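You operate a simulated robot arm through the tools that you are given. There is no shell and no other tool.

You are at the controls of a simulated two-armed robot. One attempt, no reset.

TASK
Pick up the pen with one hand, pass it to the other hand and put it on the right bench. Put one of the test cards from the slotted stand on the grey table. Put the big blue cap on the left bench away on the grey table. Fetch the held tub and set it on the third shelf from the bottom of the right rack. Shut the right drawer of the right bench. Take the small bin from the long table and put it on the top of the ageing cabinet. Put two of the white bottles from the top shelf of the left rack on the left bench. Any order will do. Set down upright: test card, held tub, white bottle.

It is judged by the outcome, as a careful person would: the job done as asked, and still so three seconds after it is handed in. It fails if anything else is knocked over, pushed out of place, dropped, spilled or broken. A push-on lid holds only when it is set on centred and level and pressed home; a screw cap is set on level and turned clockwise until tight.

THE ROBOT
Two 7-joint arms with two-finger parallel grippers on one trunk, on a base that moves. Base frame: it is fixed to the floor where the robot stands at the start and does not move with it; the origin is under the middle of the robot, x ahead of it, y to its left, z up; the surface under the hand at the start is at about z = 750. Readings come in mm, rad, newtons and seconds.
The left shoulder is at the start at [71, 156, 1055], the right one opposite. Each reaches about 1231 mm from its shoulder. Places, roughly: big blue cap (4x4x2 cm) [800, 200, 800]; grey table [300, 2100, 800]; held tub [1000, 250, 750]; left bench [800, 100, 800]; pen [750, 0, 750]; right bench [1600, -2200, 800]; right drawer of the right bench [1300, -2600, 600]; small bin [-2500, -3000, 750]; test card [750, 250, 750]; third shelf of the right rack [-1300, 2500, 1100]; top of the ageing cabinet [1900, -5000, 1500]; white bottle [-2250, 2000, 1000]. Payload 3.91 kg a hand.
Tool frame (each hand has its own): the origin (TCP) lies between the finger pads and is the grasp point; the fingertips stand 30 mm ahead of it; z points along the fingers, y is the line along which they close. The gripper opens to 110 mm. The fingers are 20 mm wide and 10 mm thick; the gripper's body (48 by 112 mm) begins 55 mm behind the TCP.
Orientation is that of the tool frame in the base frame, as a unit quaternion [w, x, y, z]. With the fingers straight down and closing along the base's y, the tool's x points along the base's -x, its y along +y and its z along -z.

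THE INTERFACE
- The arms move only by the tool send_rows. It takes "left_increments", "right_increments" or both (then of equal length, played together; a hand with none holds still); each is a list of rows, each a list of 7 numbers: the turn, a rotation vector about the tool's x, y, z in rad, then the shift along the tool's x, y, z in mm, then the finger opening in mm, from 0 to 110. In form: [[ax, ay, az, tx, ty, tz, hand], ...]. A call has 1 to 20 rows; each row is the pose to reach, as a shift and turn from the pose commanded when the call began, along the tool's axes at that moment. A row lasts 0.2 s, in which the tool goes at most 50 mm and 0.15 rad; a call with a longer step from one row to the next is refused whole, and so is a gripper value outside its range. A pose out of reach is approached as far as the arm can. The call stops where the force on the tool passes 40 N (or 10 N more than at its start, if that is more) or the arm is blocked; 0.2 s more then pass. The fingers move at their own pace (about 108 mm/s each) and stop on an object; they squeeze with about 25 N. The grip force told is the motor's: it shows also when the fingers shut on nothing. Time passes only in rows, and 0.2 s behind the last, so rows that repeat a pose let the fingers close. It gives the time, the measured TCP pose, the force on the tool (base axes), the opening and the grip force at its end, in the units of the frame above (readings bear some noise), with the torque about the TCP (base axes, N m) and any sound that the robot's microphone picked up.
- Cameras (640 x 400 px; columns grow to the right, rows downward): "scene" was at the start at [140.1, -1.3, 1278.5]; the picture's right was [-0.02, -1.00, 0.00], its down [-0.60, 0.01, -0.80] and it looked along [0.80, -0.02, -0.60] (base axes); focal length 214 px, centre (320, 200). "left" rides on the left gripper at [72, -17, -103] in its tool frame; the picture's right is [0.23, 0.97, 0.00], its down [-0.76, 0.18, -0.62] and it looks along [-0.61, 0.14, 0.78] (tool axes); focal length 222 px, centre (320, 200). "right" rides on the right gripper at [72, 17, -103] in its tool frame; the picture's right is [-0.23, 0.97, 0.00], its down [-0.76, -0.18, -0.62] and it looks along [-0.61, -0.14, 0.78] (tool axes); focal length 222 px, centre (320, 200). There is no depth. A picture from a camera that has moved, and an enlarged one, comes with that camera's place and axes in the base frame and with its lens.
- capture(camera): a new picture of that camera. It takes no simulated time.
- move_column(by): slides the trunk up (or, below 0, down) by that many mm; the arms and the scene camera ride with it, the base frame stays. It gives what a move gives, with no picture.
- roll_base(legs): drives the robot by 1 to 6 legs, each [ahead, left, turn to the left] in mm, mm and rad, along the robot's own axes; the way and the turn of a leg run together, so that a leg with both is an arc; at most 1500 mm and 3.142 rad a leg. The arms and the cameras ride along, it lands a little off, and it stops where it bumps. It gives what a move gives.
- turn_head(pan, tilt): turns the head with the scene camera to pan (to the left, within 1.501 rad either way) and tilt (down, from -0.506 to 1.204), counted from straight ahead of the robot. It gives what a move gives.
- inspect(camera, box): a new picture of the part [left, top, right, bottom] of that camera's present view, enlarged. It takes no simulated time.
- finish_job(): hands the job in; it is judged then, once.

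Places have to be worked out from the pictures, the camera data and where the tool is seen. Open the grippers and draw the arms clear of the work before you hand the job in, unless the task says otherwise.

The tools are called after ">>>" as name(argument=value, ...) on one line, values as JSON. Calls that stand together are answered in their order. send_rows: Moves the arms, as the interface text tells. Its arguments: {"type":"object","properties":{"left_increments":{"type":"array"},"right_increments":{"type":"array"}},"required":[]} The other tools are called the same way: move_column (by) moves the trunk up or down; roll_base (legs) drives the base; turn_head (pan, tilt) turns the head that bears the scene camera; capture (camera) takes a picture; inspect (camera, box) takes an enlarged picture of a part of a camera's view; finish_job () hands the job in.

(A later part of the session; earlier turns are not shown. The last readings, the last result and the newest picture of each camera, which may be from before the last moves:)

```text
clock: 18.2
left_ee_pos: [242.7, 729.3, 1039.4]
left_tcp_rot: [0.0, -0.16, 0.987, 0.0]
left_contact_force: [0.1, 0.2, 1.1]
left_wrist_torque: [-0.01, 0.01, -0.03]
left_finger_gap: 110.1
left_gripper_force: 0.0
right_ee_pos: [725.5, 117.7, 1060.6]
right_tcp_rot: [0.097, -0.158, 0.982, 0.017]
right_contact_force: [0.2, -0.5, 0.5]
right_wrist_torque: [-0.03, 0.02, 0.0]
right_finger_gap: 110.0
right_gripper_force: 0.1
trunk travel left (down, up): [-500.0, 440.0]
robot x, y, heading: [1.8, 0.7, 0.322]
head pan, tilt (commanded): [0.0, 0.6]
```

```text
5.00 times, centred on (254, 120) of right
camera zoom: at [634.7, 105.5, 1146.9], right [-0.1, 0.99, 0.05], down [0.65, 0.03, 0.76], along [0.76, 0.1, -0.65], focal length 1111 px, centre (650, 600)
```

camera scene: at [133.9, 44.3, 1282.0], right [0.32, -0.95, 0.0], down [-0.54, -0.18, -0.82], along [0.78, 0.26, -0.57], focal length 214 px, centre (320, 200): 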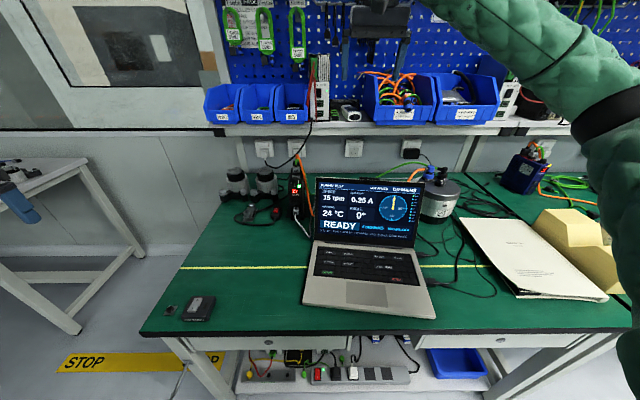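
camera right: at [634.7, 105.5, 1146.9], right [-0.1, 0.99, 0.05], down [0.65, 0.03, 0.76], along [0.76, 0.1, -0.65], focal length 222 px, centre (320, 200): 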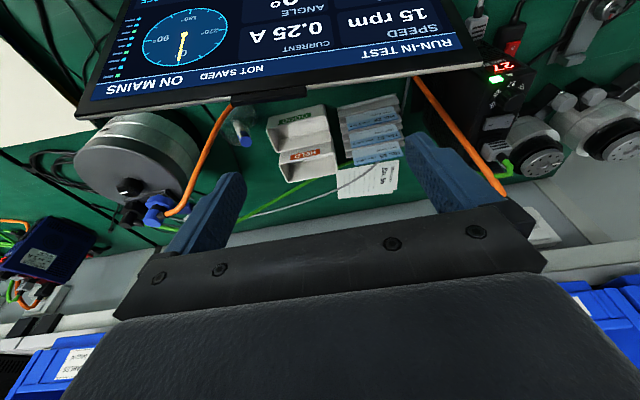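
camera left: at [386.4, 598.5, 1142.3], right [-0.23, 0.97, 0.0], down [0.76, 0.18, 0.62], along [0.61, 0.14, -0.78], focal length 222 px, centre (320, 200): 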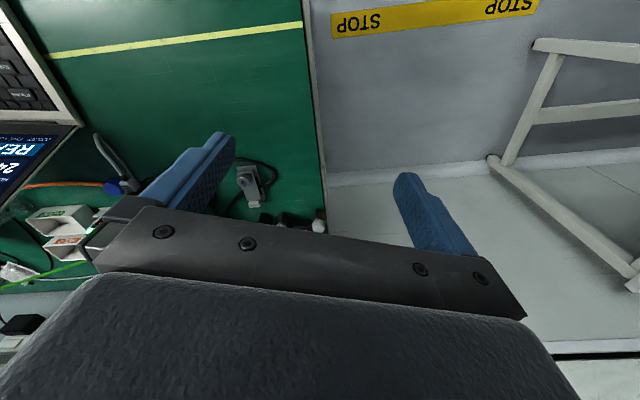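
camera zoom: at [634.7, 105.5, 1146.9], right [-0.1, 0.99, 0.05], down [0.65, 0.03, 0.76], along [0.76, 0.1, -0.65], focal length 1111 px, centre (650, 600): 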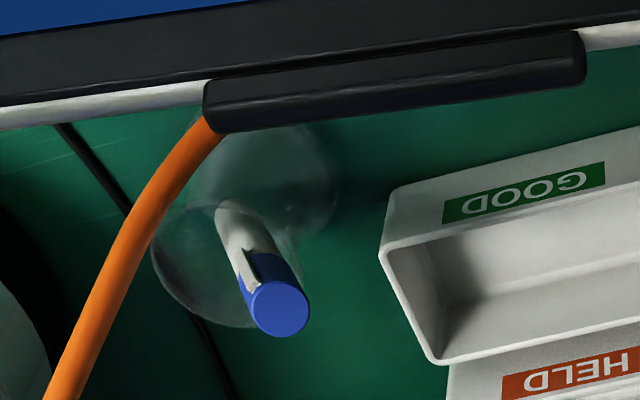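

HELD rim is at z≈815 (x' 895–952, y' −223..−119), card 65's top edge at x'≈908, y' −86..0, z≈846. The green cable near the card's left end needs a precise location, so I shift the hand left for another view.

>>> send_rows(right_increments=[[0, 0, 0, 0, 45, 0, 110], [0, 0, 0, 0, 90, 0, 110], [0, 0, 0, 0, 135, 0, 110], [0, 0, 0, 0, 180, -10, 110]])

>>> capture(camera="right")

>>> inspect(camera="right", box=[180, 80, 340, 180])

>>> inspect(camera="right", box=[280, 60, 440, 160])

```text
clock: 19.2
left_ee_pos: [241.9, 729.8, 1040.1]
left_tcp_rot: [0.0, -0.159, 0.987, 0.0]
left_contact_force: [-0.2, 0.3, -0.8]
left_wrist_torque: [-0.03, -0.02, 0.01]
left_finger_gap: 109.7
left_gripper_force: 0.1
right_ee_pos: [672.5, 289.3, 1069.5]
right_tcp_rot: [0.098, -0.159, 0.982, 0.016]
right_contact_force: [-0.4, 0.0, -0.7]
right_wrist_torque: [0.01, -0.01, -0.01]
right_finger_gap: 109.9
right_gripper_force: 0.0
trunk travel left (down, up): [-500.0, 440.0]
robot x, y, heading: [0.9, 1.6, 0.319]
head pan, tilt (commanded): [0.0, 0.6]
```

```text
taken
camera right: at [581.4, 275.3, 1156.1], right [-0.09, 0.99, 0.04], down [0.65, 0.03, 0.76], along [0.76, 0.1, -0.65], focal length 222 px, centre (320, 200)
```

right: 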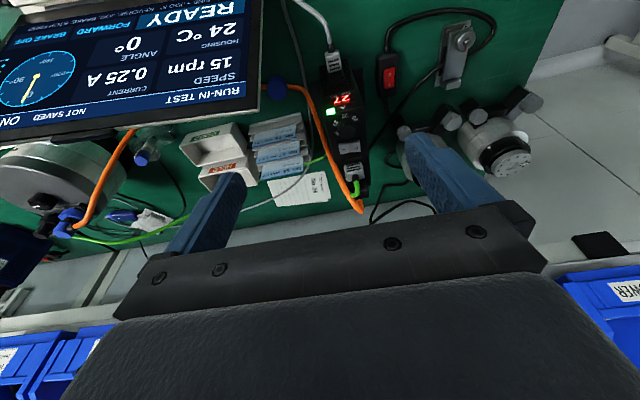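

```text
4.00 times, centred on (260, 130) of right
camera zoom: at [581.4, 275.3, 1156.1], right [-0.09, 0.99, 0.04], down [0.65, 0.03, 0.76], along [0.76, 0.1, -0.65], focal length 888 px, centre (560, 480)
```

zoom: 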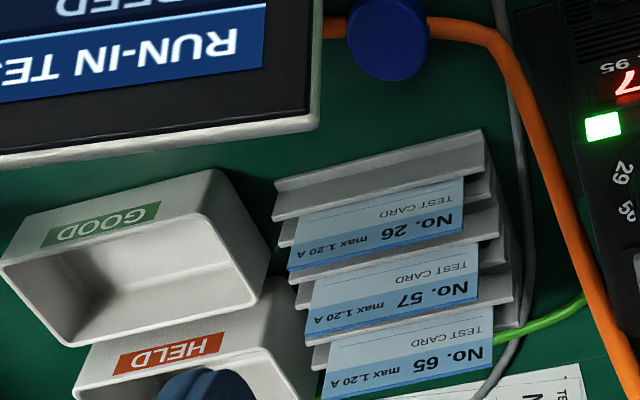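

```text
4.00 times, centred on (360, 110) of right
camera zoom: at [581.4, 275.3, 1156.1], right [-0.09, 0.99, 0.04], down [0.65, 0.03, 0.76], along [0.76, 0.1, -0.65], focal length 888 px, centre (160, 560)
```

zoom: 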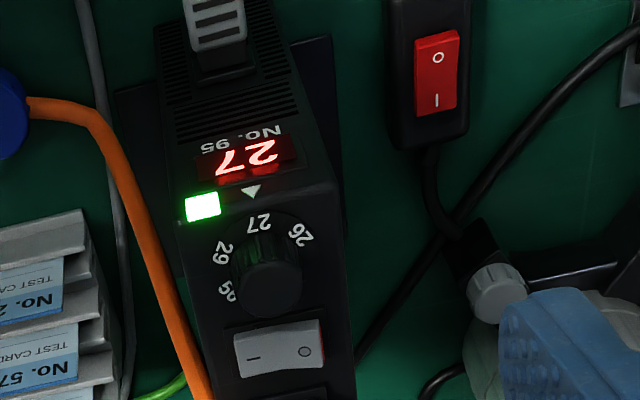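

The green cable lies at bench level behind the stand, so card 65 can be gripped by its side edges from above with a tilted hand. Before grasping, I look at the grey table and racks to plan the placements.

>>> turn_head(pan=1.15, tilt=0.25)

>>> capture(camera="scene")

>>> inspect(camera="scene", box=[220, 120, 440, 260])

>>> turn_head(pan=1.5, tilt=0.15)

>>> capture(camera="scene")

```text
clock: 20.6
left_ee_pos: [241.8, 728.8, 1039.1]
left_tcp_rot: [0.0, -0.159, 0.987, 0.0]
left_contact_force: [0.0, 0.1, 0.8]
left_wrist_torque: [0.01, 0.05, 0.06]
left_finger_gap: 109.8
left_gripper_force: 0.0
right_ee_pos: [672.9, 286.0, 1068.9]
right_tcp_rot: [0.098, -0.159, 0.982, 0.017]
right_contact_force: [0.4, 0.9, 0.1]
right_wrist_torque: [0.02, 0.0, 0.01]
right_finger_gap: 109.8
right_gripper_force: 0.1
trunk travel left (down, up): [-500.0, 440.0]
robot x, y, heading: [1.0, -2.0, 0.319]
head pan, tilt (commanded): [1.15, 0.25]
```

```text
taken
camera scene: at [59.5, 109.7, 1314.2], right [0.99, -0.1, 0.0], down [-0.03, -0.25, -0.97], along [0.1, 0.96, -0.25], focal length 214 px, centre (320, 200)
```

scene: 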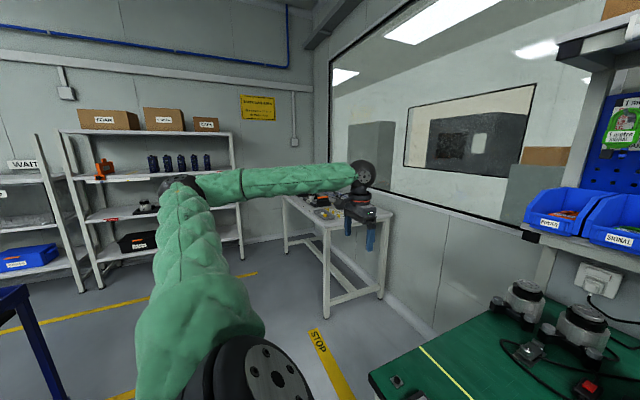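

```text
2.86 times, centred on (330, 190) of scene
camera zoom: at [59.5, 109.7, 1314.2], right [0.99, -0.1, 0.0], down [-0.03, -0.25, -0.97], along [0.1, 0.96, -0.25], focal length 613 px, centre (291, 229)
```

zoom: 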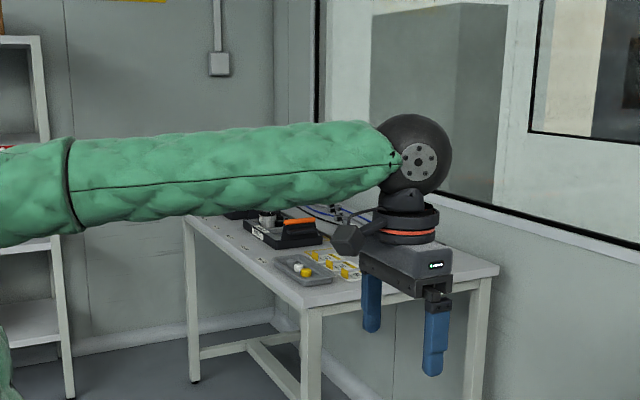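

```text
clock: 21.4
left_ee_pos: [241.9, 729.0, 1039.5]
left_tcp_rot: [0.0, -0.16, 0.987, 0.0]
left_contact_force: [-0.5, 0.5, -0.2]
left_wrist_torque: [-0.02, 0.01, -0.01]
left_finger_gap: 110.2
left_gripper_force: 0.1
right_ee_pos: [673.0, 286.9, 1069.5]
right_tcp_rot: [0.098, -0.159, 0.982, 0.017]
right_contact_force: [0.4, -0.5, 0.4]
right_wrist_torque: [0.02, 0.02, -0.02]
right_finger_gap: 109.9
right_gripper_force: 0.1
trunk travel left (down, up): [-500.0, 440.0]
robot x, y, heading: [0.9, 3.5, 0.325]
head pan, tilt (commanded): [1.499, 0.15]
```

```text
taken
camera scene: at [27.4, 106.7, 1323.5], right [0.97, 0.25, 0.0], down [0.04, -0.15, -0.99], along [-0.24, 0.96, -0.15], focal length 214 px, centre (320, 200)
```

scene: 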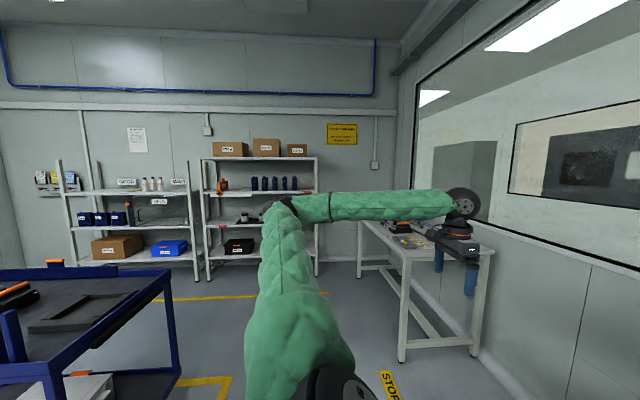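

I zoom closely on the cards to judge their thickness and shape.

>>> inspect(camera="right", box=[245, 112, 325, 182])

>>> inspect(camera="scene", box=[60, 140, 200, 240])

>>> inspect(camera="scene", box=[190, 130, 330, 230])

>>> inspect(camera="scene", box=[350, 200, 500, 300])

```text
5.71 times, centred on (285, 147) of right
camera zoom: at [582.1, 274.1, 1156.1], right [-0.1, 0.99, 0.05], down [0.65, 0.03, 0.76], along [0.76, 0.1, -0.65], focal length 1269 px, centre (520, 503)
```

zoom: 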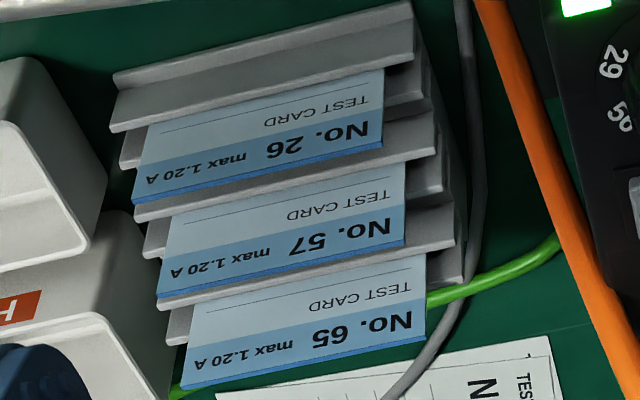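

```text
4.00 times, centred on (130, 190) of scene
camera zoom: at [27.4, 106.7, 1323.5], right [0.97, 0.25, 0.0], down [0.04, -0.15, -0.99], along [-0.24, 0.96, -0.15], focal length 858 px, centre (1080, 240)
```

zoom: 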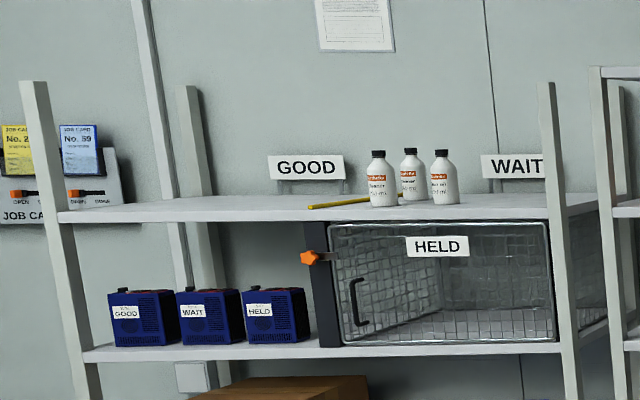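

```text
4.00 times, centred on (260, 180) of scene
camera zoom: at [27.4, 106.7, 1323.5], right [0.97, 0.25, 0.0], down [0.04, -0.15, -0.99], along [-0.24, 0.96, -0.15], focal length 858 px, centre (560, 280)
```

zoom: 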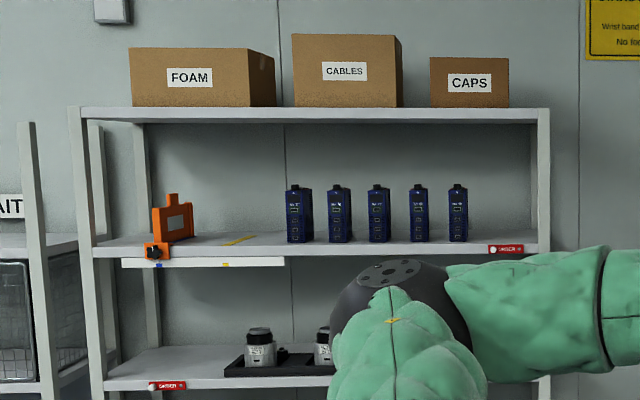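

```text
4.00 times, centred on (425, 250) of scene
camera zoom: at [27.4, 106.7, 1323.5], right [0.97, 0.25, 0.0], down [0.04, -0.15, -0.99], along [-0.24, 0.96, -0.15], focal length 858 px, centre (-100, 0)
```

zoom: 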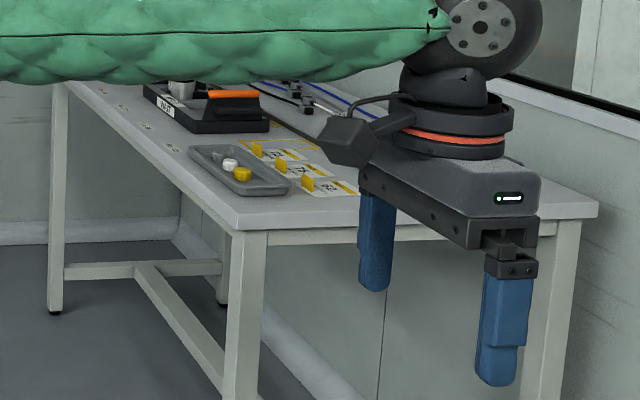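

The cards are thin (about 2–3 mm). I want to see the grey table clearly, so I move the right hand back to its side and then bring the left arm in front, out of the head camera's way.

>>> send_rows(right_increments=[[0, 0, 0, 0, -20, -40, 110], [0, 0, 0, 20, -60, -60, 110], [0, 0, 0, 40, -100, -70, 110], [0, 0, 0, 60, -145, -70, 110], [0, 0, 0, 70, -190, -70, 110], [0, 0, 0, 80, -235, -70, 110], [0, 0, 0, 90, -280, -70, 110], [0, 0, 0, 100, -325, -70, 110]], left_increments=[[0, 0, 0, 20, -30, 0, 110], [0, 0, 0, 30, -70, 0, 110], [0, 0, 0, 40, -110, 0, 110], [0, 0, 0, 50, -150, 0, 110], [0, 0, 0, 50, -190, 0, 110], [0, 0, 0, 50, -230, 0, 110], [0, 0, 0, 50, -270, 0, 110], [0, 0, 0, 50, -310, 0, 110]])

>>> turn_head(pan=1.15, tilt=0.25)

>>> capture(camera="scene")

>>> inspect(camera="scene", box=[270, 150, 430, 270])

```text
clock: 23.2
left_ee_pos: [298.7, 421.1, 1045.4]
left_tcp_rot: [-0.001, -0.16, 0.987, 0.002]
left_contact_force: [-0.7, 0.0, 0.1]
left_wrist_torque: [0.02, 0.01, 0.01]
left_finger_gap: 109.8
left_gripper_force: 0.0
left hand out of reach, approached as far as the arm can: row 8
right_ee_pos: [668.3, -53.6, 1118.5]
right_tcp_rot: [0.097, -0.159, 0.982, 0.017]
right_contact_force: [0.8, 0.1, -0.1]
right_wrist_torque: [0.05, -0.02, 0.04]
right_finger_gap: 109.8
right_gripper_force: 0.0
trunk travel left (down, up): [-500.0, 440.0]
robot x, y, heading: [-2.5, 1.4, 0.322]
head pan, tilt (commanded): [1.499, 0.15]
```

```text
clock: 24.1
left_ee_pos: [298.2, 421.4, 1045.5]
left_tcp_rot: [0.0, -0.16, 0.987, 0.0]
left_contact_force: [0.2, 0.6, -0.6]
left_wrist_torque: [0.01, 0.0, 0.02]
left_finger_gap: 110.0
left_gripper_force: 0.0
right_ee_pos: [667.9, -52.2, 1118.8]
right_tcp_rot: [0.098, -0.159, 0.982, 0.016]
right_contact_force: [0.0, -0.4, -0.1]
right_wrist_torque: [0.0, 0.0, 0.01]
right_finger_gap: 109.9
right_gripper_force: 0.2
trunk travel left (down, up): [-500.0, 440.0]
robot x, y, heading: [-0.4, 1.7, 0.321]
head pan, tilt (commanded): [1.15, 0.25]
```

```text
taken
camera scene: at [59.5, 108.8, 1314.4], right [1.0, -0.1, 0.0], down [-0.02, -0.25, -0.97], along [0.1, 0.96, -0.25], focal length 214 px, centre (320, 200)
```

scene: 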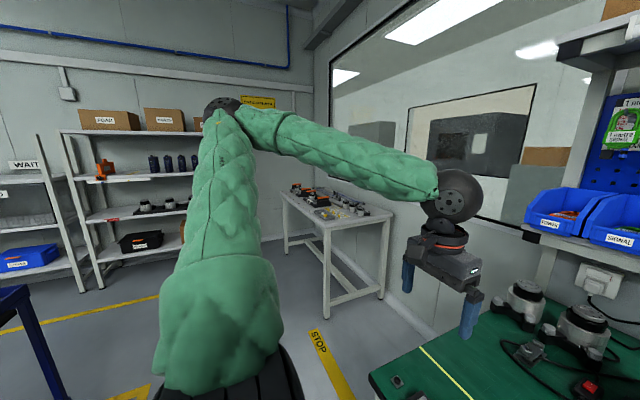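

```text
3.33 times, centred on (350, 210) of scene
camera zoom: at [59.5, 108.8, 1314.4], right [1.0, -0.1, 0.0], down [-0.02, -0.25, -0.97], along [0.1, 0.96, -0.25], focal length 715 px, centre (220, 167)
```

zoom: 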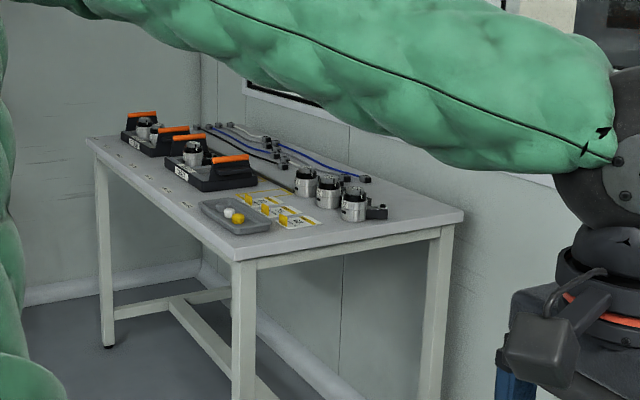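

The grey table holds carriers, a cap tray, motors and cables, with free room at the near-right end. The card (~55×87 mm, a few mm thick) can be gripped by its side edges and stood on its edge. I bring the left hand over the laptop toward a point above card 65 while moving the right hand aside.

>>> send_rows(left_increments=[[0, 0, 0, -25, -15, -25, 110], [0, 0, 0, -60, -40, -50, 110], [0, 0, 0, -95, -70, -55, 110], [0, 0, 0, -125, -100, -55, 110], [0, 0, 0, -155, -130, -55, 110], [0, -0.05, 0, -184, -160, -55, 110], [0, -0.1, 0, -212, -192, -55, 110], [0, -0.15, 0, -240, -224, -55, 110], [0, -0.2, 0, -266, -256, -55, 110], [0, -0.25, 0, -292, -288, -55, 110], [0, -0.3, 0, -318, -320, -50, 110], [0, -0.3, 0, -344, -349, -45, 110]], right_increments=[[0, 0, 0, 10, -6, 0, 110], [0, 0, 0, 20, -12, 0, 110], [0, 0, 0, 30, -18, 0, 110], [0, 0, 0, 40, -24, 0, 110], [0, 0, 0, 50, -30, 0, 110], [0, 0, 0, 60, -36, 0, 110], [0, 0, 0, 70, -42, 0, 110], [0, 0, 0, 80, -48, 0, 110], [0, 0, 0, 90, -54, 0, 110], [0, 0, 0, 100, -60, 0, 110], [0, 0, 0, 110, -66, 0, 110], [0, 0, 0, 117, -70, 0, 110]])

>>> capture(camera="left")

>>> turn_head(pan=0.0, tilt=0.5)

>>> capture(camera="scene")

```text
clock: 26.7
left_ee_pos: [644.4, 254.3, 1112.5]
left_tcp_rot: [0.123, -0.159, 0.979, 0.02]
left_contact_force: [0.5, 0.2, 0.2]
left_wrist_torque: [-0.02, 0.0, 0.0]
left_finger_gap: 110.2
left_gripper_force: 0.1
left hand out of reach, approached as far as the arm can: row 10, 11, 12
right_ee_pos: [580.0, -159.0, 1095.7]
right_tcp_rot: [0.098, -0.159, 0.982, 0.016]
right_contact_force: [1.1, -0.1, -0.9]
right_wrist_torque: [0.01, -0.01, -0.02]
right_finger_gap: 109.8
right_gripper_force: 0.1
trunk travel left (down, up): [-500.0, 440.0]
robot x, y, heading: [2.6, 2.1, 0.323]
head pan, tilt (commanded): [1.15, 0.25]
```

```text
taken
camera left: at [557.2, 207.6, 1193.0], right [-0.52, 0.85, -0.06], down [0.5, 0.35, 0.79], along [0.7, 0.38, -0.61], focal length 222 px, centre (320, 200)
```

left: 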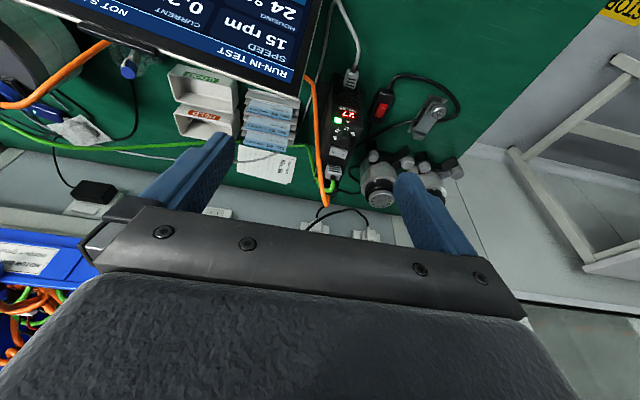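

```text
clock: 28.0
left_ee_pos: [642.4, 253.6, 1113.0]
left_tcp_rot: [0.123, -0.159, 0.979, 0.021]
left_contact_force: [-0.8, -0.2, -0.1]
left_wrist_torque: [0.01, -0.03, 0.02]
left_finger_gap: 110.1
left_gripper_force: 0.0
right_ee_pos: [580.5, -159.3, 1097.1]
right_tcp_rot: [0.098, -0.159, 0.982, 0.017]
right_contact_force: [0.2, -0.9, 0.2]
right_wrist_torque: [-0.01, -0.03, -0.03]
right_finger_gap: 110.0
right_gripper_force: 0.0
trunk travel left (down, up): [-500.0, 440.0]
robot x, y, heading: [-0.2, -0.4, 0.321]
head pan, tilt (commanded): [0.0, 0.499]
```

```text
taken
camera scene: at [136.7, 45.1, 1291.1], right [0.32, -0.95, 0.0], down [-0.45, -0.15, -0.88], along [0.83, 0.28, -0.48], focal length 214 px, centre (320, 200)
```

scene: 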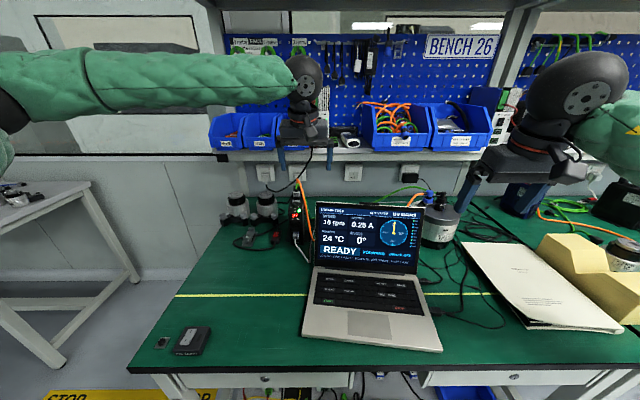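

The left arm in this configuration cannot reach far enough right, so I slide the base to the right by 250 mm to put the stand in front of the left arm; both hands stay high above everything.

>>> roll_base(legs=[[0, -250, 0]])

>>> capture(camera="scene")

>>> capture(camera="left")

```text
clock: 29.9
left_ee_pos: [725.1, 4.2, 1111.7]
left_tcp_rot: [0.123, -0.155, 0.98, 0.021]
left_contact_force: [0.6, -0.5, 0.0]
left_wrist_torque: [0.03, -0.01, 0.0]
left_finger_gap: 109.9
left_gripper_force: 0.0
right_ee_pos: [658.3, -409.0, 1095.9]
right_tcp_rot: [0.097, -0.155, 0.983, 0.017]
right_contact_force: [0.9, 0.5, 0.1]
right_wrist_torque: [0.04, 0.01, 0.0]
right_finger_gap: 110.0
right_gripper_force: 0.1
trunk travel left (down, up): [-500.0, 440.0]
robot x, y, heading: [80.9, -244.3, 0.32]
head pan, tilt (commanded): [0.0, 0.499]
```

```text
taken
camera scene: at [217.5, -200.8, 1291.1], right [0.31, -0.95, 0.0], down [-0.46, -0.15, -0.88], along [0.83, 0.27, -0.48], focal length 214 px, centre (320, 200)
```

scene: 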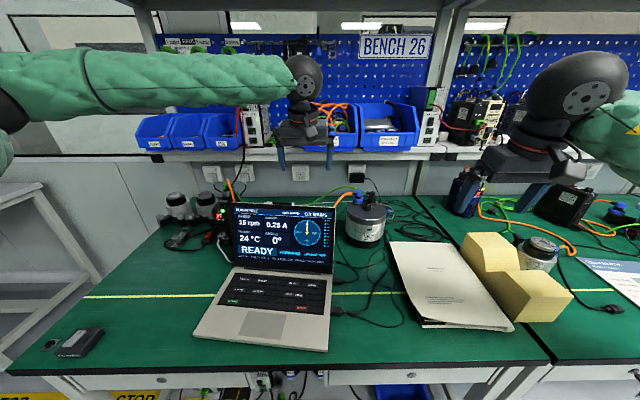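

```text
taken
camera left: at [638.5, -41.6, 1193.4], right [-0.51, 0.86, -0.05], down [0.5, 0.35, 0.79], along [0.7, 0.38, -0.61], focal length 222 px, centre (320, 200)
```

left: 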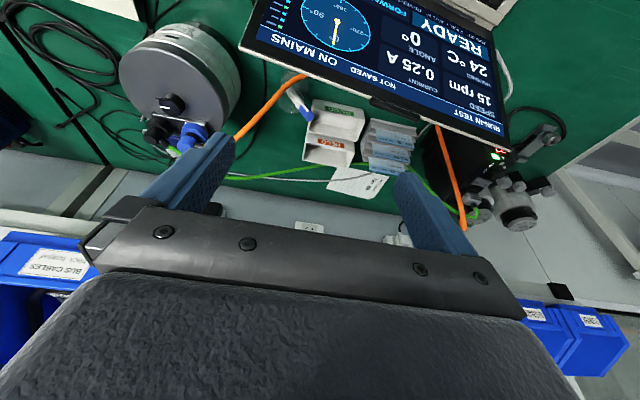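

I send a zero-move row first to check that the left arm's commanded pose matches its measured pose.

>>> send_rows(left_increments=[[0, 0, 0, 0, 0, 0, 110]])

```text
clock: 30.3
left_ee_pos: [725.2, 4.3, 1112.1]
left_tcp_rot: [0.122, -0.155, 0.98, 0.02]
left_contact_force: [-0.4, 0.8, 0.1]
left_wrist_torque: [0.02, 0.0, 0.01]
left_finger_gap: 110.2
left_gripper_force: 0.1
right_ee_pos: [658.9, -408.4, 1096.9]
right_tcp_rot: [0.099, -0.155, 0.983, 0.016]
right_contact_force: [1.7, 0.4, -0.6]
right_wrist_torque: [0.02, -0.02, 0.01]
right_finger_gap: 109.8
right_gripper_force: 0.0
trunk travel left (down, up): [-500.0, 440.0]
robot x, y, heading: [79.1, -244.7, 0.317]
head pan, tilt (commanded): [0.0, 0.499]
```

The commanded pose follows the measured one. I now move the left hand sideways over the laptop and then forward-down to a pre-grasp about 130 mm above card 65.

>>> send_rows(left_increments=[[0, 0, 0, 0, 45, 0, 110], [0, 0, 0, 0, 90, 0, 110], [0, 0, 0, 0, 136, 0, 110], [0, 0, 0, 0, 182, 0, 110], [0, -0.01, 0, -33, 182, 31, 110], [0, -0.02, 0, -67, 182, 63, 110], [0, -0.03, 0, -100, 182, 95, 110], [0, -0.05, 0, -130, 182, 125, 110]])

>>> capture(camera="left")

>>> capture(camera="scene")

```text
clock: 32.1
left_ee_pos: [822.7, 230.1, 1023.1]
left_tcp_rot: [0.147, -0.154, 0.977, 0.024]
left_contact_force: [0.0, -0.2, 0.5]
left_wrist_torque: [-0.02, 0.02, -0.03]
left_finger_gap: 109.9
left_gripper_force: 0.0
right_ee_pos: [658.9, -404.8, 1096.3]
right_tcp_rot: [0.097, -0.155, 0.983, 0.015]
right_contact_force: [0.6, -0.5, 0.1]
right_wrist_torque: [0.0, 0.02, 0.0]
right_finger_gap: 110.0
right_gripper_force: 0.1
trunk travel left (down, up): [-500.0, 440.0]
robot x, y, heading: [78.9, -244.5, 0.314]
head pan, tilt (commanded): [0.0, 0.499]
```

```text
taken
camera left: at [732.0, 183.3, 1098.9], right [-0.51, 0.86, -0.07], down [0.46, 0.34, 0.82], along [0.73, 0.39, -0.57], focal length 222 px, centre (320, 200)
```

left: 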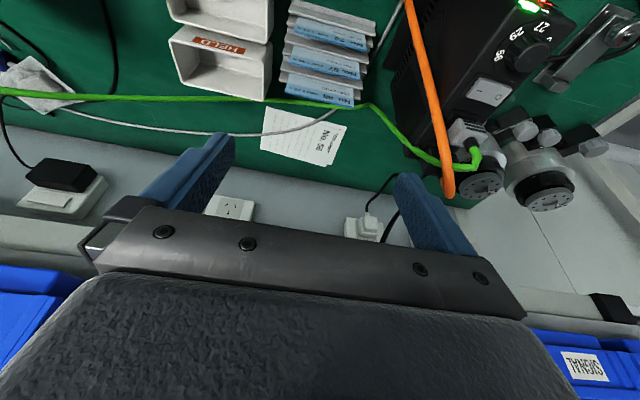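

```text
taken
camera scene: at [218.3, -197.7, 1290.9], right [0.31, -0.95, 0.0], down [-0.46, -0.15, -0.88], along [0.83, 0.27, -0.48], focal length 214 px, centre (320, 200)
```

scene: 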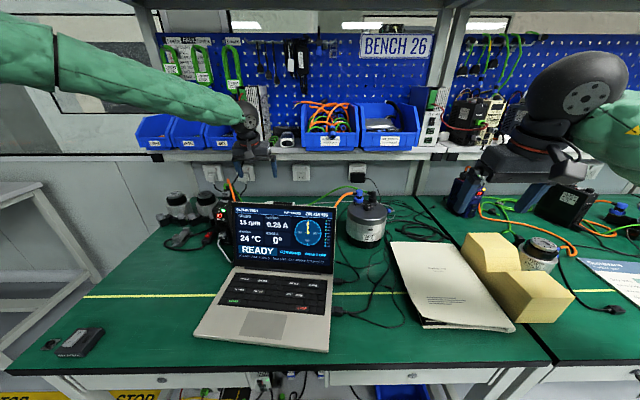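

I zoom on the card from this nearer pose and locate card 65's corners and the green cable.

>>> inspect(camera="left", box=[240, 0, 400, 120])

>>> inspect(camera="left", box=[150, 0, 310, 120])

```text
3.33 times, centred on (320, 60) of left
camera zoom: at [732.0, 183.3, 1098.9], right [-0.51, 0.86, -0.07], down [0.46, 0.34, 0.82], along [0.73, 0.39, -0.57], focal length 740 px, centre (320, 667)
```

zoom: 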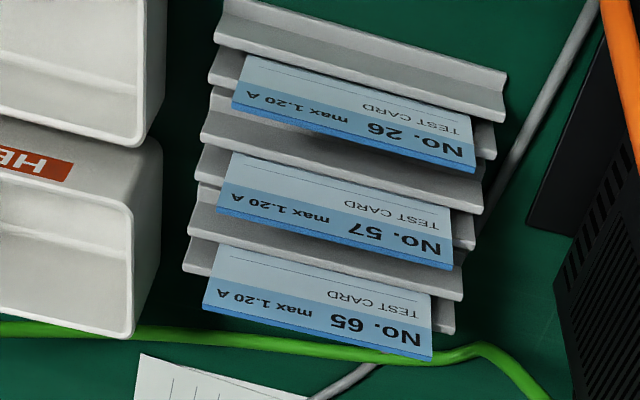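

```text
3.33 times, centred on (230, 60) of left
camera zoom: at [732.0, 183.3, 1098.9], right [-0.51, 0.86, -0.07], down [0.46, 0.34, 0.82], along [0.73, 0.39, -0.57], focal length 740 px, centre (620, 667)
```

zoom: 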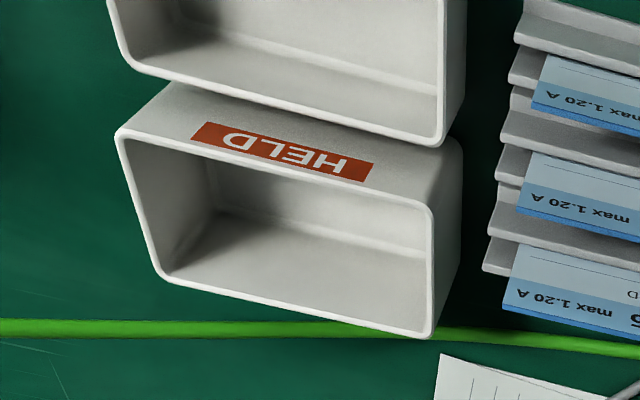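

Card 65's top edge center is at about base [873,245,847], which matches the hand's lateral position. I descend along the tool axis, stopping about 50 mm short to check.

>>> send_rows(left_increments=[[0, 0, 0, 1, 0, 40, 110], [0, 0, 0, 2, 0, 80, 110], [0, 0, 0, 3, 0, 112, 110]])

>>> capture(camera="left")

>>> inspect(camera="left", box=[220, 80, 440, 220])

```text
clock: 32.9
left_ee_pos: [849.4, 237.6, 913.7]
left_tcp_rot: [0.147, -0.155, 0.977, 0.024]
left_contact_force: [0.9, 1.2, -0.1]
left_wrist_torque: [0.02, 0.03, 0.0]
left_finger_gap: 109.9
left_gripper_force: 0.1
right_ee_pos: [659.2, -406.7, 1096.5]
right_tcp_rot: [0.097, -0.155, 0.983, 0.016]
right_contact_force: [0.9, 0.9, 0.0]
right_wrist_torque: [-0.02, 0.03, -0.01]
right_finger_gap: 109.7
right_gripper_force: 0.1
trunk travel left (down, up): [-500.0, 440.0]
robot x, y, heading: [80.3, -246.7, 0.313]
head pan, tilt (commanded): [0.0, 0.499]
```

```text
taken
camera left: at [759.7, 190.8, 989.9], right [-0.51, 0.86, -0.07], down [0.46, 0.34, 0.82], along [0.73, 0.38, -0.57], focal length 222 px, centre (320, 200)
```

left: 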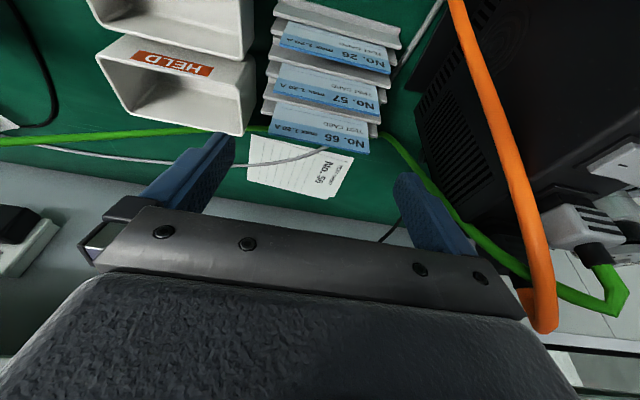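

```text
2.86 times, centred on (330, 150) of left
camera zoom: at [759.7, 190.8, 989.9], right [-0.51, 0.86, -0.07], down [0.46, 0.34, 0.82], along [0.73, 0.38, -0.57], focal length 635 px, centre (291, 343)
```

zoom: 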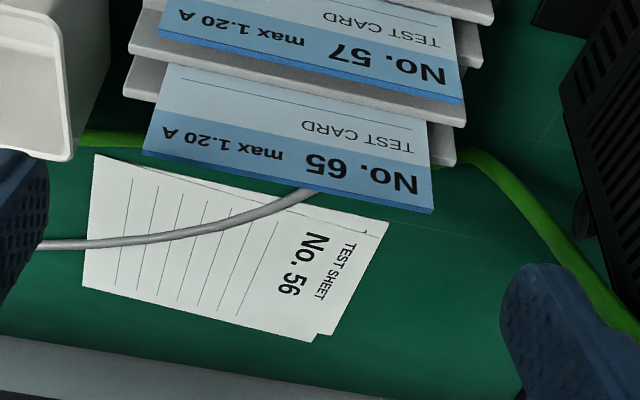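

The hand is centered on the card (both at robot-lateral ≈222) and cables are clear. I go down the last 50 mm and close on the card's side edges.

>>> send_rows(left_increments=[[0, 0, 0, 0, 0, 25, 110], [0, 0, 0, 0, 0, 50, 110], [0, 0, 0, 0, 0, 50, 110]])

>>> inspect(camera="left", box=[180, 80, 460, 260])

```text
clock: 33.7
left_ee_pos: [863.1, 242.9, 867.2]
left_tcp_rot: [0.147, -0.153, 0.977, 0.024]
left_contact_force: [-0.4, 0.3, -0.7]
left_wrist_torque: [0.0, -0.01, 0.06]
left_finger_gap: 110.2
left_gripper_force: 0.0
right_ee_pos: [658.3, -408.2, 1097.0]
right_tcp_rot: [0.097, -0.155, 0.983, 0.017]
right_contact_force: [0.0, -0.6, -0.9]
right_wrist_torque: [-0.01, 0.0, -0.03]
right_finger_gap: 110.1
right_gripper_force: 0.1
trunk travel left (down, up): [-500.0, 440.0]
robot x, y, heading: [80.0, -243.4, 0.316]
head pan, tilt (commanded): [0.0, 0.499]
```

```text
2.22 times, centred on (320, 170) of left
camera zoom: at [773.3, 195.1, 943.7], right [-0.51, 0.86, -0.07], down [0.46, 0.34, 0.82], along [0.73, 0.38, -0.57], focal length 494 px, centre (320, 267)
```

zoom: 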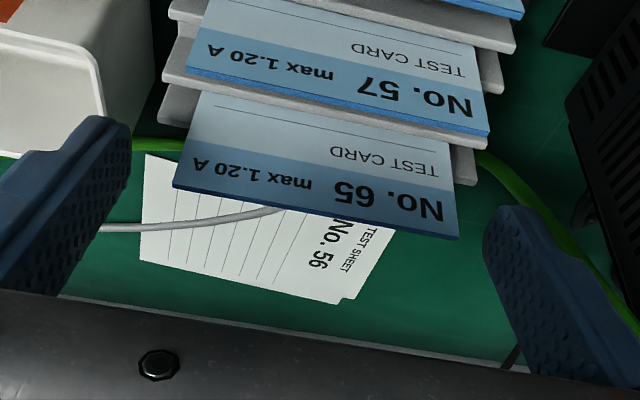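

The fingertips overlap the card edges by roughly 15 mm on both sides with no contact. I close the left gripper.

>>> send_rows(left_increments=[[0, 0, 0, 0, 0, 0, 95], [0, 0, 0, 0, 0, 0, 80], [0, 0, 0, 0, 0, 0, 70], [0, 0, 0, 0, 0, 0, 70]])

>>> inspect(camera="left", box=[180, 80, 460, 260])

```text
clock: 34.7
left_ee_pos: [864.6, 241.9, 866.8]
left_tcp_rot: [0.147, -0.154, 0.977, 0.023]
left_contact_force: [0.2, 0.6, 0.4]
left_wrist_torque: [-0.01, 0.01, 0.02]
left_finger_gap: 81.5
left_gripper_force: 25.1
right_ee_pos: [659.3, -406.7, 1096.4]
right_tcp_rot: [0.098, -0.155, 0.983, 0.017]
right_contact_force: [-0.5, 0.7, -0.2]
right_wrist_torque: [0.02, 0.0, 0.02]
right_finger_gap: 110.1
right_gripper_force: 0.0
trunk travel left (down, up): [-500.0, 440.0]
robot x, y, heading: [78.4, -242.4, 0.313]
head pan, tilt (commanded): [0.0, 0.499]
```

```text
2.22 times, centred on (320, 170) of left
camera zoom: at [773.4, 195.5, 943.4], right [-0.51, 0.86, -0.07], down [0.46, 0.34, 0.82], along [0.73, 0.38, -0.57], focal length 494 px, centre (320, 267)
```

zoom: 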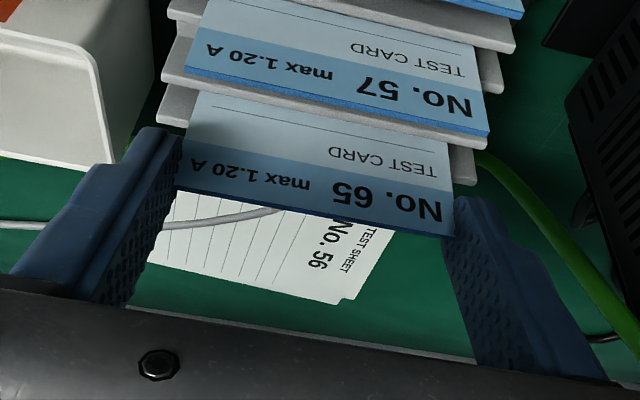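

The grip holds (gap 81.5 mm, 25 N). I pull the card out along its lean (about 27° back from vertical) in small steps, watching the force.

>>> send_rows(left_increments=[[0, 0, 0, -7, 0, -7.3, 70], [0, 0, 0, -14, 0, -14.6, 70], [0, 0, 0, -21, 0, -21.9, 70], [0, 0, 0, -27.8, 0, -29.1, 70]])

>>> inspect(camera="left", box=[180, 60, 460, 240])

```text
clock: 35.7
left_ee_pos: [878.8, 246.7, 904.1]
left_tcp_rot: [0.147, -0.155, 0.977, 0.024]
left_contact_force: [0.1, 0.0, -0.2]
left_wrist_torque: [-0.01, -0.01, -0.02]
left_finger_gap: 81.5
left_gripper_force: 25.2
right_ee_pos: [658.0, -406.6, 1096.2]
right_tcp_rot: [0.098, -0.156, 0.983, 0.016]
right_contact_force: [0.6, 0.3, 0.4]
right_wrist_torque: [0.0, -0.05, -0.02]
right_finger_gap: 110.0
right_gripper_force: 0.0
trunk travel left (down, up): [-500.0, 440.0]
robot x, y, heading: [81.6, -242.5, 0.313]
head pan, tilt (commanded): [0.0, 0.499]
```

```text
2.22 times, centred on (320, 150) of left
camera zoom: at [787.7, 199.4, 980.9], right [-0.51, 0.86, -0.07], down [0.46, 0.34, 0.82], along [0.73, 0.38, -0.57], focal length 494 px, centre (320, 311)
```

zoom: 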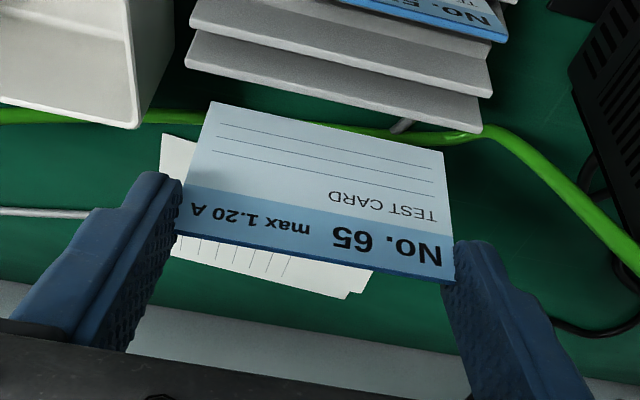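

The card is free of its slot. I lift it straight up, then back over the laptop to a carrying position in front of the robot.

>>> send_rows(left_increments=[[0, 0, 0, -11.8, 0, -38.2, 70], [0, 0, 0, -23.5, 0, -76.5, 70], [0, 0, 0, -20.9, 0, -119.1, 70], [0, 0, 0, -7.3, 0, -159.9, 70], [0, 0, 0, 25, 0, -190.8, 70], [0, 0, 0, 65.1, 0, -213.6, 70], [0, 0, 0, 106.6, 0, -231.6, 70], [0, 0, 0, 149.6, 0, -244.8, 70], [0, 0, 0, 192.6, 0, -258, 70], [0, 0, 0, 230.8, 0, -269.8, 70]])

>>> capture(camera="left")

>>> capture(camera="scene")

```text
clock: 37.9
left_ee_pos: [590.4, 150.0, 1094.0]
left_tcp_rot: [0.148, -0.154, 0.977, 0.024]
left_contact_force: [0.7, 0.2, 0.3]
left_wrist_torque: [-0.01, -0.01, -0.02]
left_finger_gap: 81.7
left_gripper_force: 25.5
right_ee_pos: [656.5, -408.3, 1096.7]
right_tcp_rot: [0.099, -0.155, 0.983, 0.016]
right_contact_force: [0.2, 0.3, -0.7]
right_wrist_torque: [-0.01, 0.0, 0.0]
right_finger_gap: 109.8
right_gripper_force: 0.0
trunk travel left (down, up): [-500.0, 440.0]
robot x, y, heading: [80.5, -247.2, 0.313]
head pan, tilt (commanded): [0.0, 0.499]
```

```text
taken
camera left: at [499.2, 103.0, 1170.2], right [-0.51, 0.86, -0.07], down [0.46, 0.34, 0.82], along [0.73, 0.38, -0.57], focal length 222 px, centre (320, 200)
```

left: 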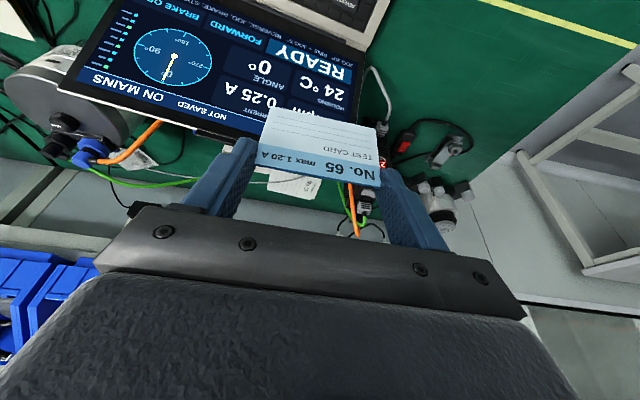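

```text
taken
camera scene: at [215.8, -199.8, 1291.3], right [0.31, -0.95, 0.0], down [-0.45, -0.15, -0.88], along [0.84, 0.27, -0.48], focal length 214 px, centre (320, 200)
```

scene: 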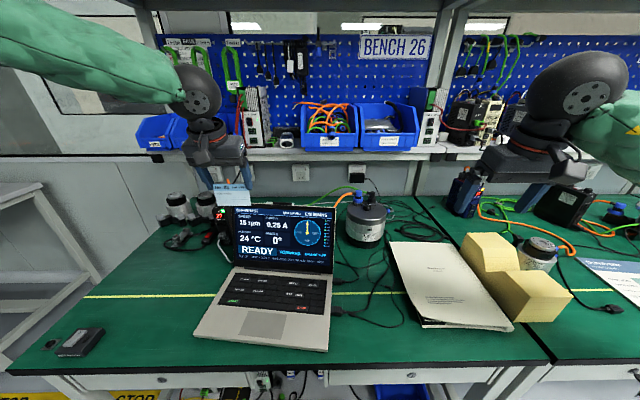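

Card is securely held. Now the tub: I will pinch its right end wall (robot-frame (921, 39), rim z≈815) with the right hand, pitched about 0.35. I move the left hand aside and bring the right hand to a pre-grasp above.

>>> send_rows(right_increments=[[0, 0, 0, -29, 33, 1, 110], [0, 0, 0, -58, 66, 2, 110], [0, 0, 0, -87, 99, 3, 110], [0, 0, 0, -117, 133, 4, 110], [0, 0, 0, -146, 166, 5, 110], [0, 0, 0, -175, 199, 6, 110], [0, 0, 0, -204, 232, 8, 110], [0, -0.03, 0.01, -224, 255, 40, 110], [0, -0.06, 0.02, -244, 278, 72, 110], [0, -0.09, 0.03, -264, 301, 104, 110], [0, -0.12, 0.03, -284, 325, 136, 110], [0, -0.15, 0.03, -304, 348, 168, 110], [0, -0.15, 0.03, -323, 371, 200, 110]], left_increments=[[0, 0, 0, 0, 10, 0, 70], [0, 0, 0, 0, 20, 0, 70], [0, 0, 0, 0, 30, 0, 70], [0, 0, 0, 0, 40, 0, 70], [0, 0, 0, 0, 50, 0, 70], [0, 0, 0, 0, 60, 0, 70], [0, 0, 0, 0, 70, 0, 70], [0, 0, 0, 0, 80, 0, 70], [0, 0, 0, 0, 90, 0, 70], [0, 0, 0, 0, 100, 0, 70], [0, 0, 0, 0, 110, 0, 70], [0, 0, 0, 0, 120, 0, 70], [0, 0, 0, 0, 120, 0, 70]])

>>> capture(camera="right")

>>> capture(camera="scene")

```text
clock: 40.7
left_ee_pos: [555.1, 268.1, 1094.0]
left_tcp_rot: [0.146, -0.153, 0.977, 0.023]
left_contact_force: [-0.4, 0.0, -0.1]
left_wrist_torque: [-0.04, 0.03, -0.02]
left_finger_gap: 81.2
left_gripper_force: 24.6
right_ee_pos: [887.0, 56.7, 965.7]
right_tcp_rot: [0.171, -0.139, 0.975, 0.029]
right_contact_force: [0.1, -0.2, 0.1]
right_wrist_torque: [-0.01, 0.0, -0.02]
right_finger_gap: 109.9
right_gripper_force: 0.0
trunk travel left (down, up): [-500.0, 440.0]
robot x, y, heading: [83.5, -241.7, 0.31]
head pan, tilt (commanded): [0.0, 0.499]
```

```text
taken
camera right: at [783.6, 43.7, 1037.6], right [-0.07, 0.99, 0.09], down [0.53, -0.04, 0.84], along [0.84, 0.1, -0.53], focal length 222 px, centre (320, 200)
```

right: 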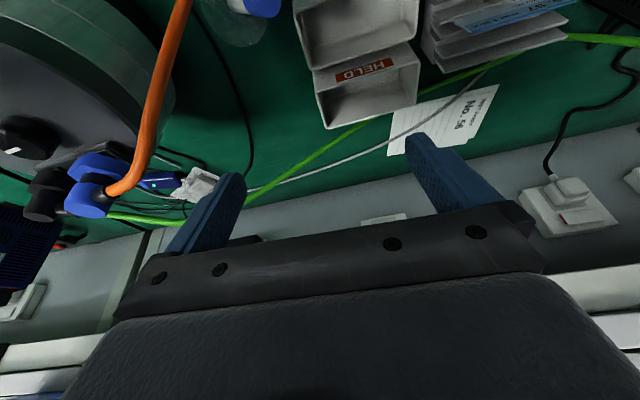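

```text
taken
camera scene: at [217.7, -198.5, 1291.0], right [0.31, -0.95, 0.0], down [-0.46, -0.15, -0.88], along [0.83, 0.27, -0.48], focal length 214 px, centre (320, 200)
```

scene: 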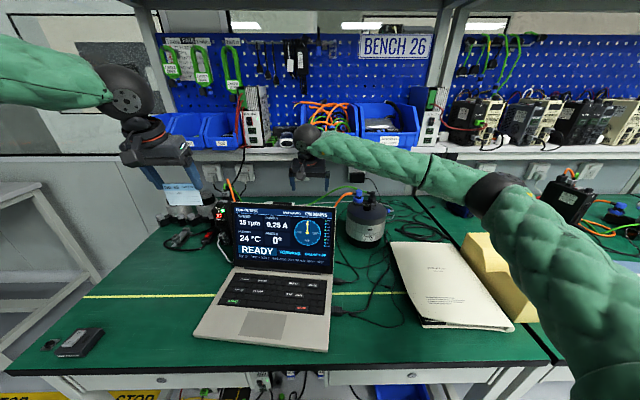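

I zoom on the HELD tub from the right camera to verify the wall's position relative to the fingers.

>>> inspect(camera="right", box=[270, 0, 440, 140])

>>> inspect(camera="right", box=[170, 0, 330, 130])

```text
2.86 times, centred on (355, 70) of right
camera zoom: at [783.6, 43.7, 1037.6], right [-0.07, 0.99, 0.09], down [0.53, -0.04, 0.84], along [0.84, 0.1, -0.53], focal length 635 px, centre (220, 571)
```

zoom: 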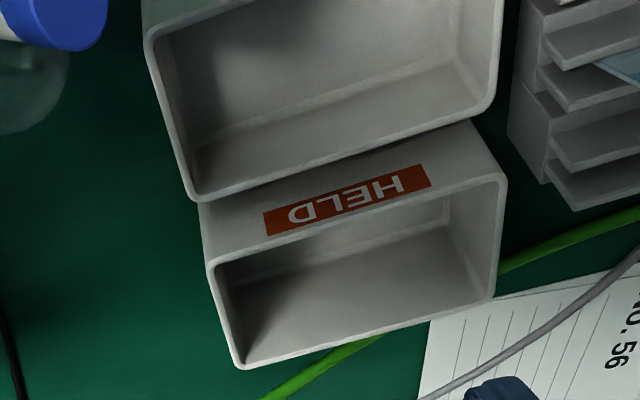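

```text
3.08 times, centred on (250, 65) of right
camera zoom: at [783.6, 43.7, 1037.6], right [-0.07, 0.99, 0.09], down [0.53, -0.04, 0.84], along [0.84, 0.1, -0.53], focal length 684 px, centre (535, 615)
```

zoom: 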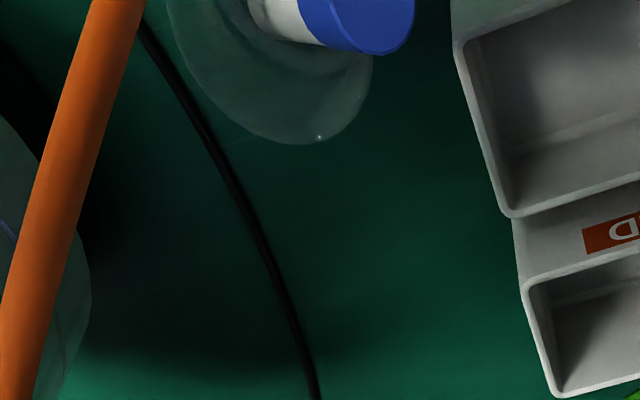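

The right-end wall midpoint is at base [945,77,815] with tub heading ≈0.30. I set the opening to 50 mm and descend along the tool axis 100 mm, then check.

>>> send_rows(right_increments=[[0, 0, -0.008, 0.5, 1.5, 35, 50], [0, 0, -0.017, 1, 3.5, 70, 50], [0, 0, -0.017, 1, 3.5, 105, 50]])

>>> capture(camera="right")

>>> inspect(camera="right", box=[220, 60, 440, 240])

```text
clock: 41.5
left_ee_pos: [554.7, 269.1, 1091.5]
left_tcp_rot: [0.147, -0.155, 0.977, 0.023]
left_contact_force: [0.3, -1.2, -0.2]
left_wrist_torque: [-0.01, 0.03, 0.01]
left_finger_gap: 81.6
left_gripper_force: 25.0
right_ee_pos: [914.5, 68.3, 864.6]
right_tcp_rot: [0.171, -0.147, 0.974, 0.028]
right_contact_force: [0.1, 0.3, 0.3]
right_wrist_torque: [0.01, 0.0, 0.0]
right_finger_gap: 50.0
right_gripper_force: 0.1
trunk travel left (down, up): [-500.0, 440.0]
robot x, y, heading: [82.1, -248.4, 0.313]
head pan, tilt (commanded): [0.0, 0.499]
```

```text
taken
camera right: at [812.3, 53.9, 936.5], right [-0.08, 0.99, 0.08], down [0.53, -0.02, 0.85], along [0.84, 0.11, -0.53], focal length 222 px, centre (320, 200)
```

right: 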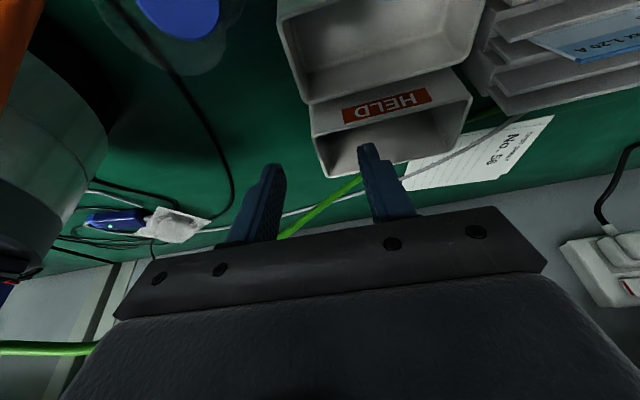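

```text
2.22 times, centred on (330, 150) of right
camera zoom: at [812.3, 53.9, 936.5], right [-0.08, 0.99, 0.08], down [0.53, -0.02, 0.85], along [0.84, 0.11, -0.53], focal length 494 px, centre (298, 311)
```

zoom: 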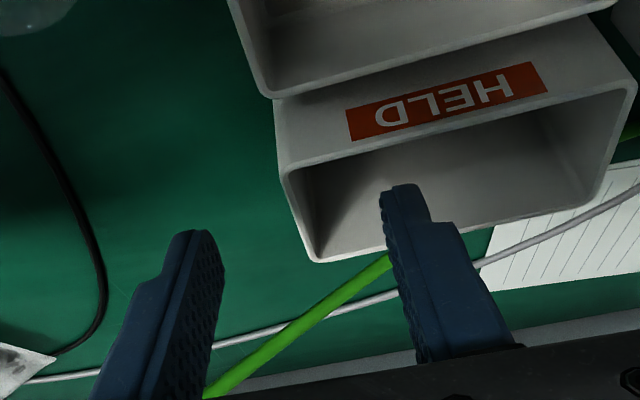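

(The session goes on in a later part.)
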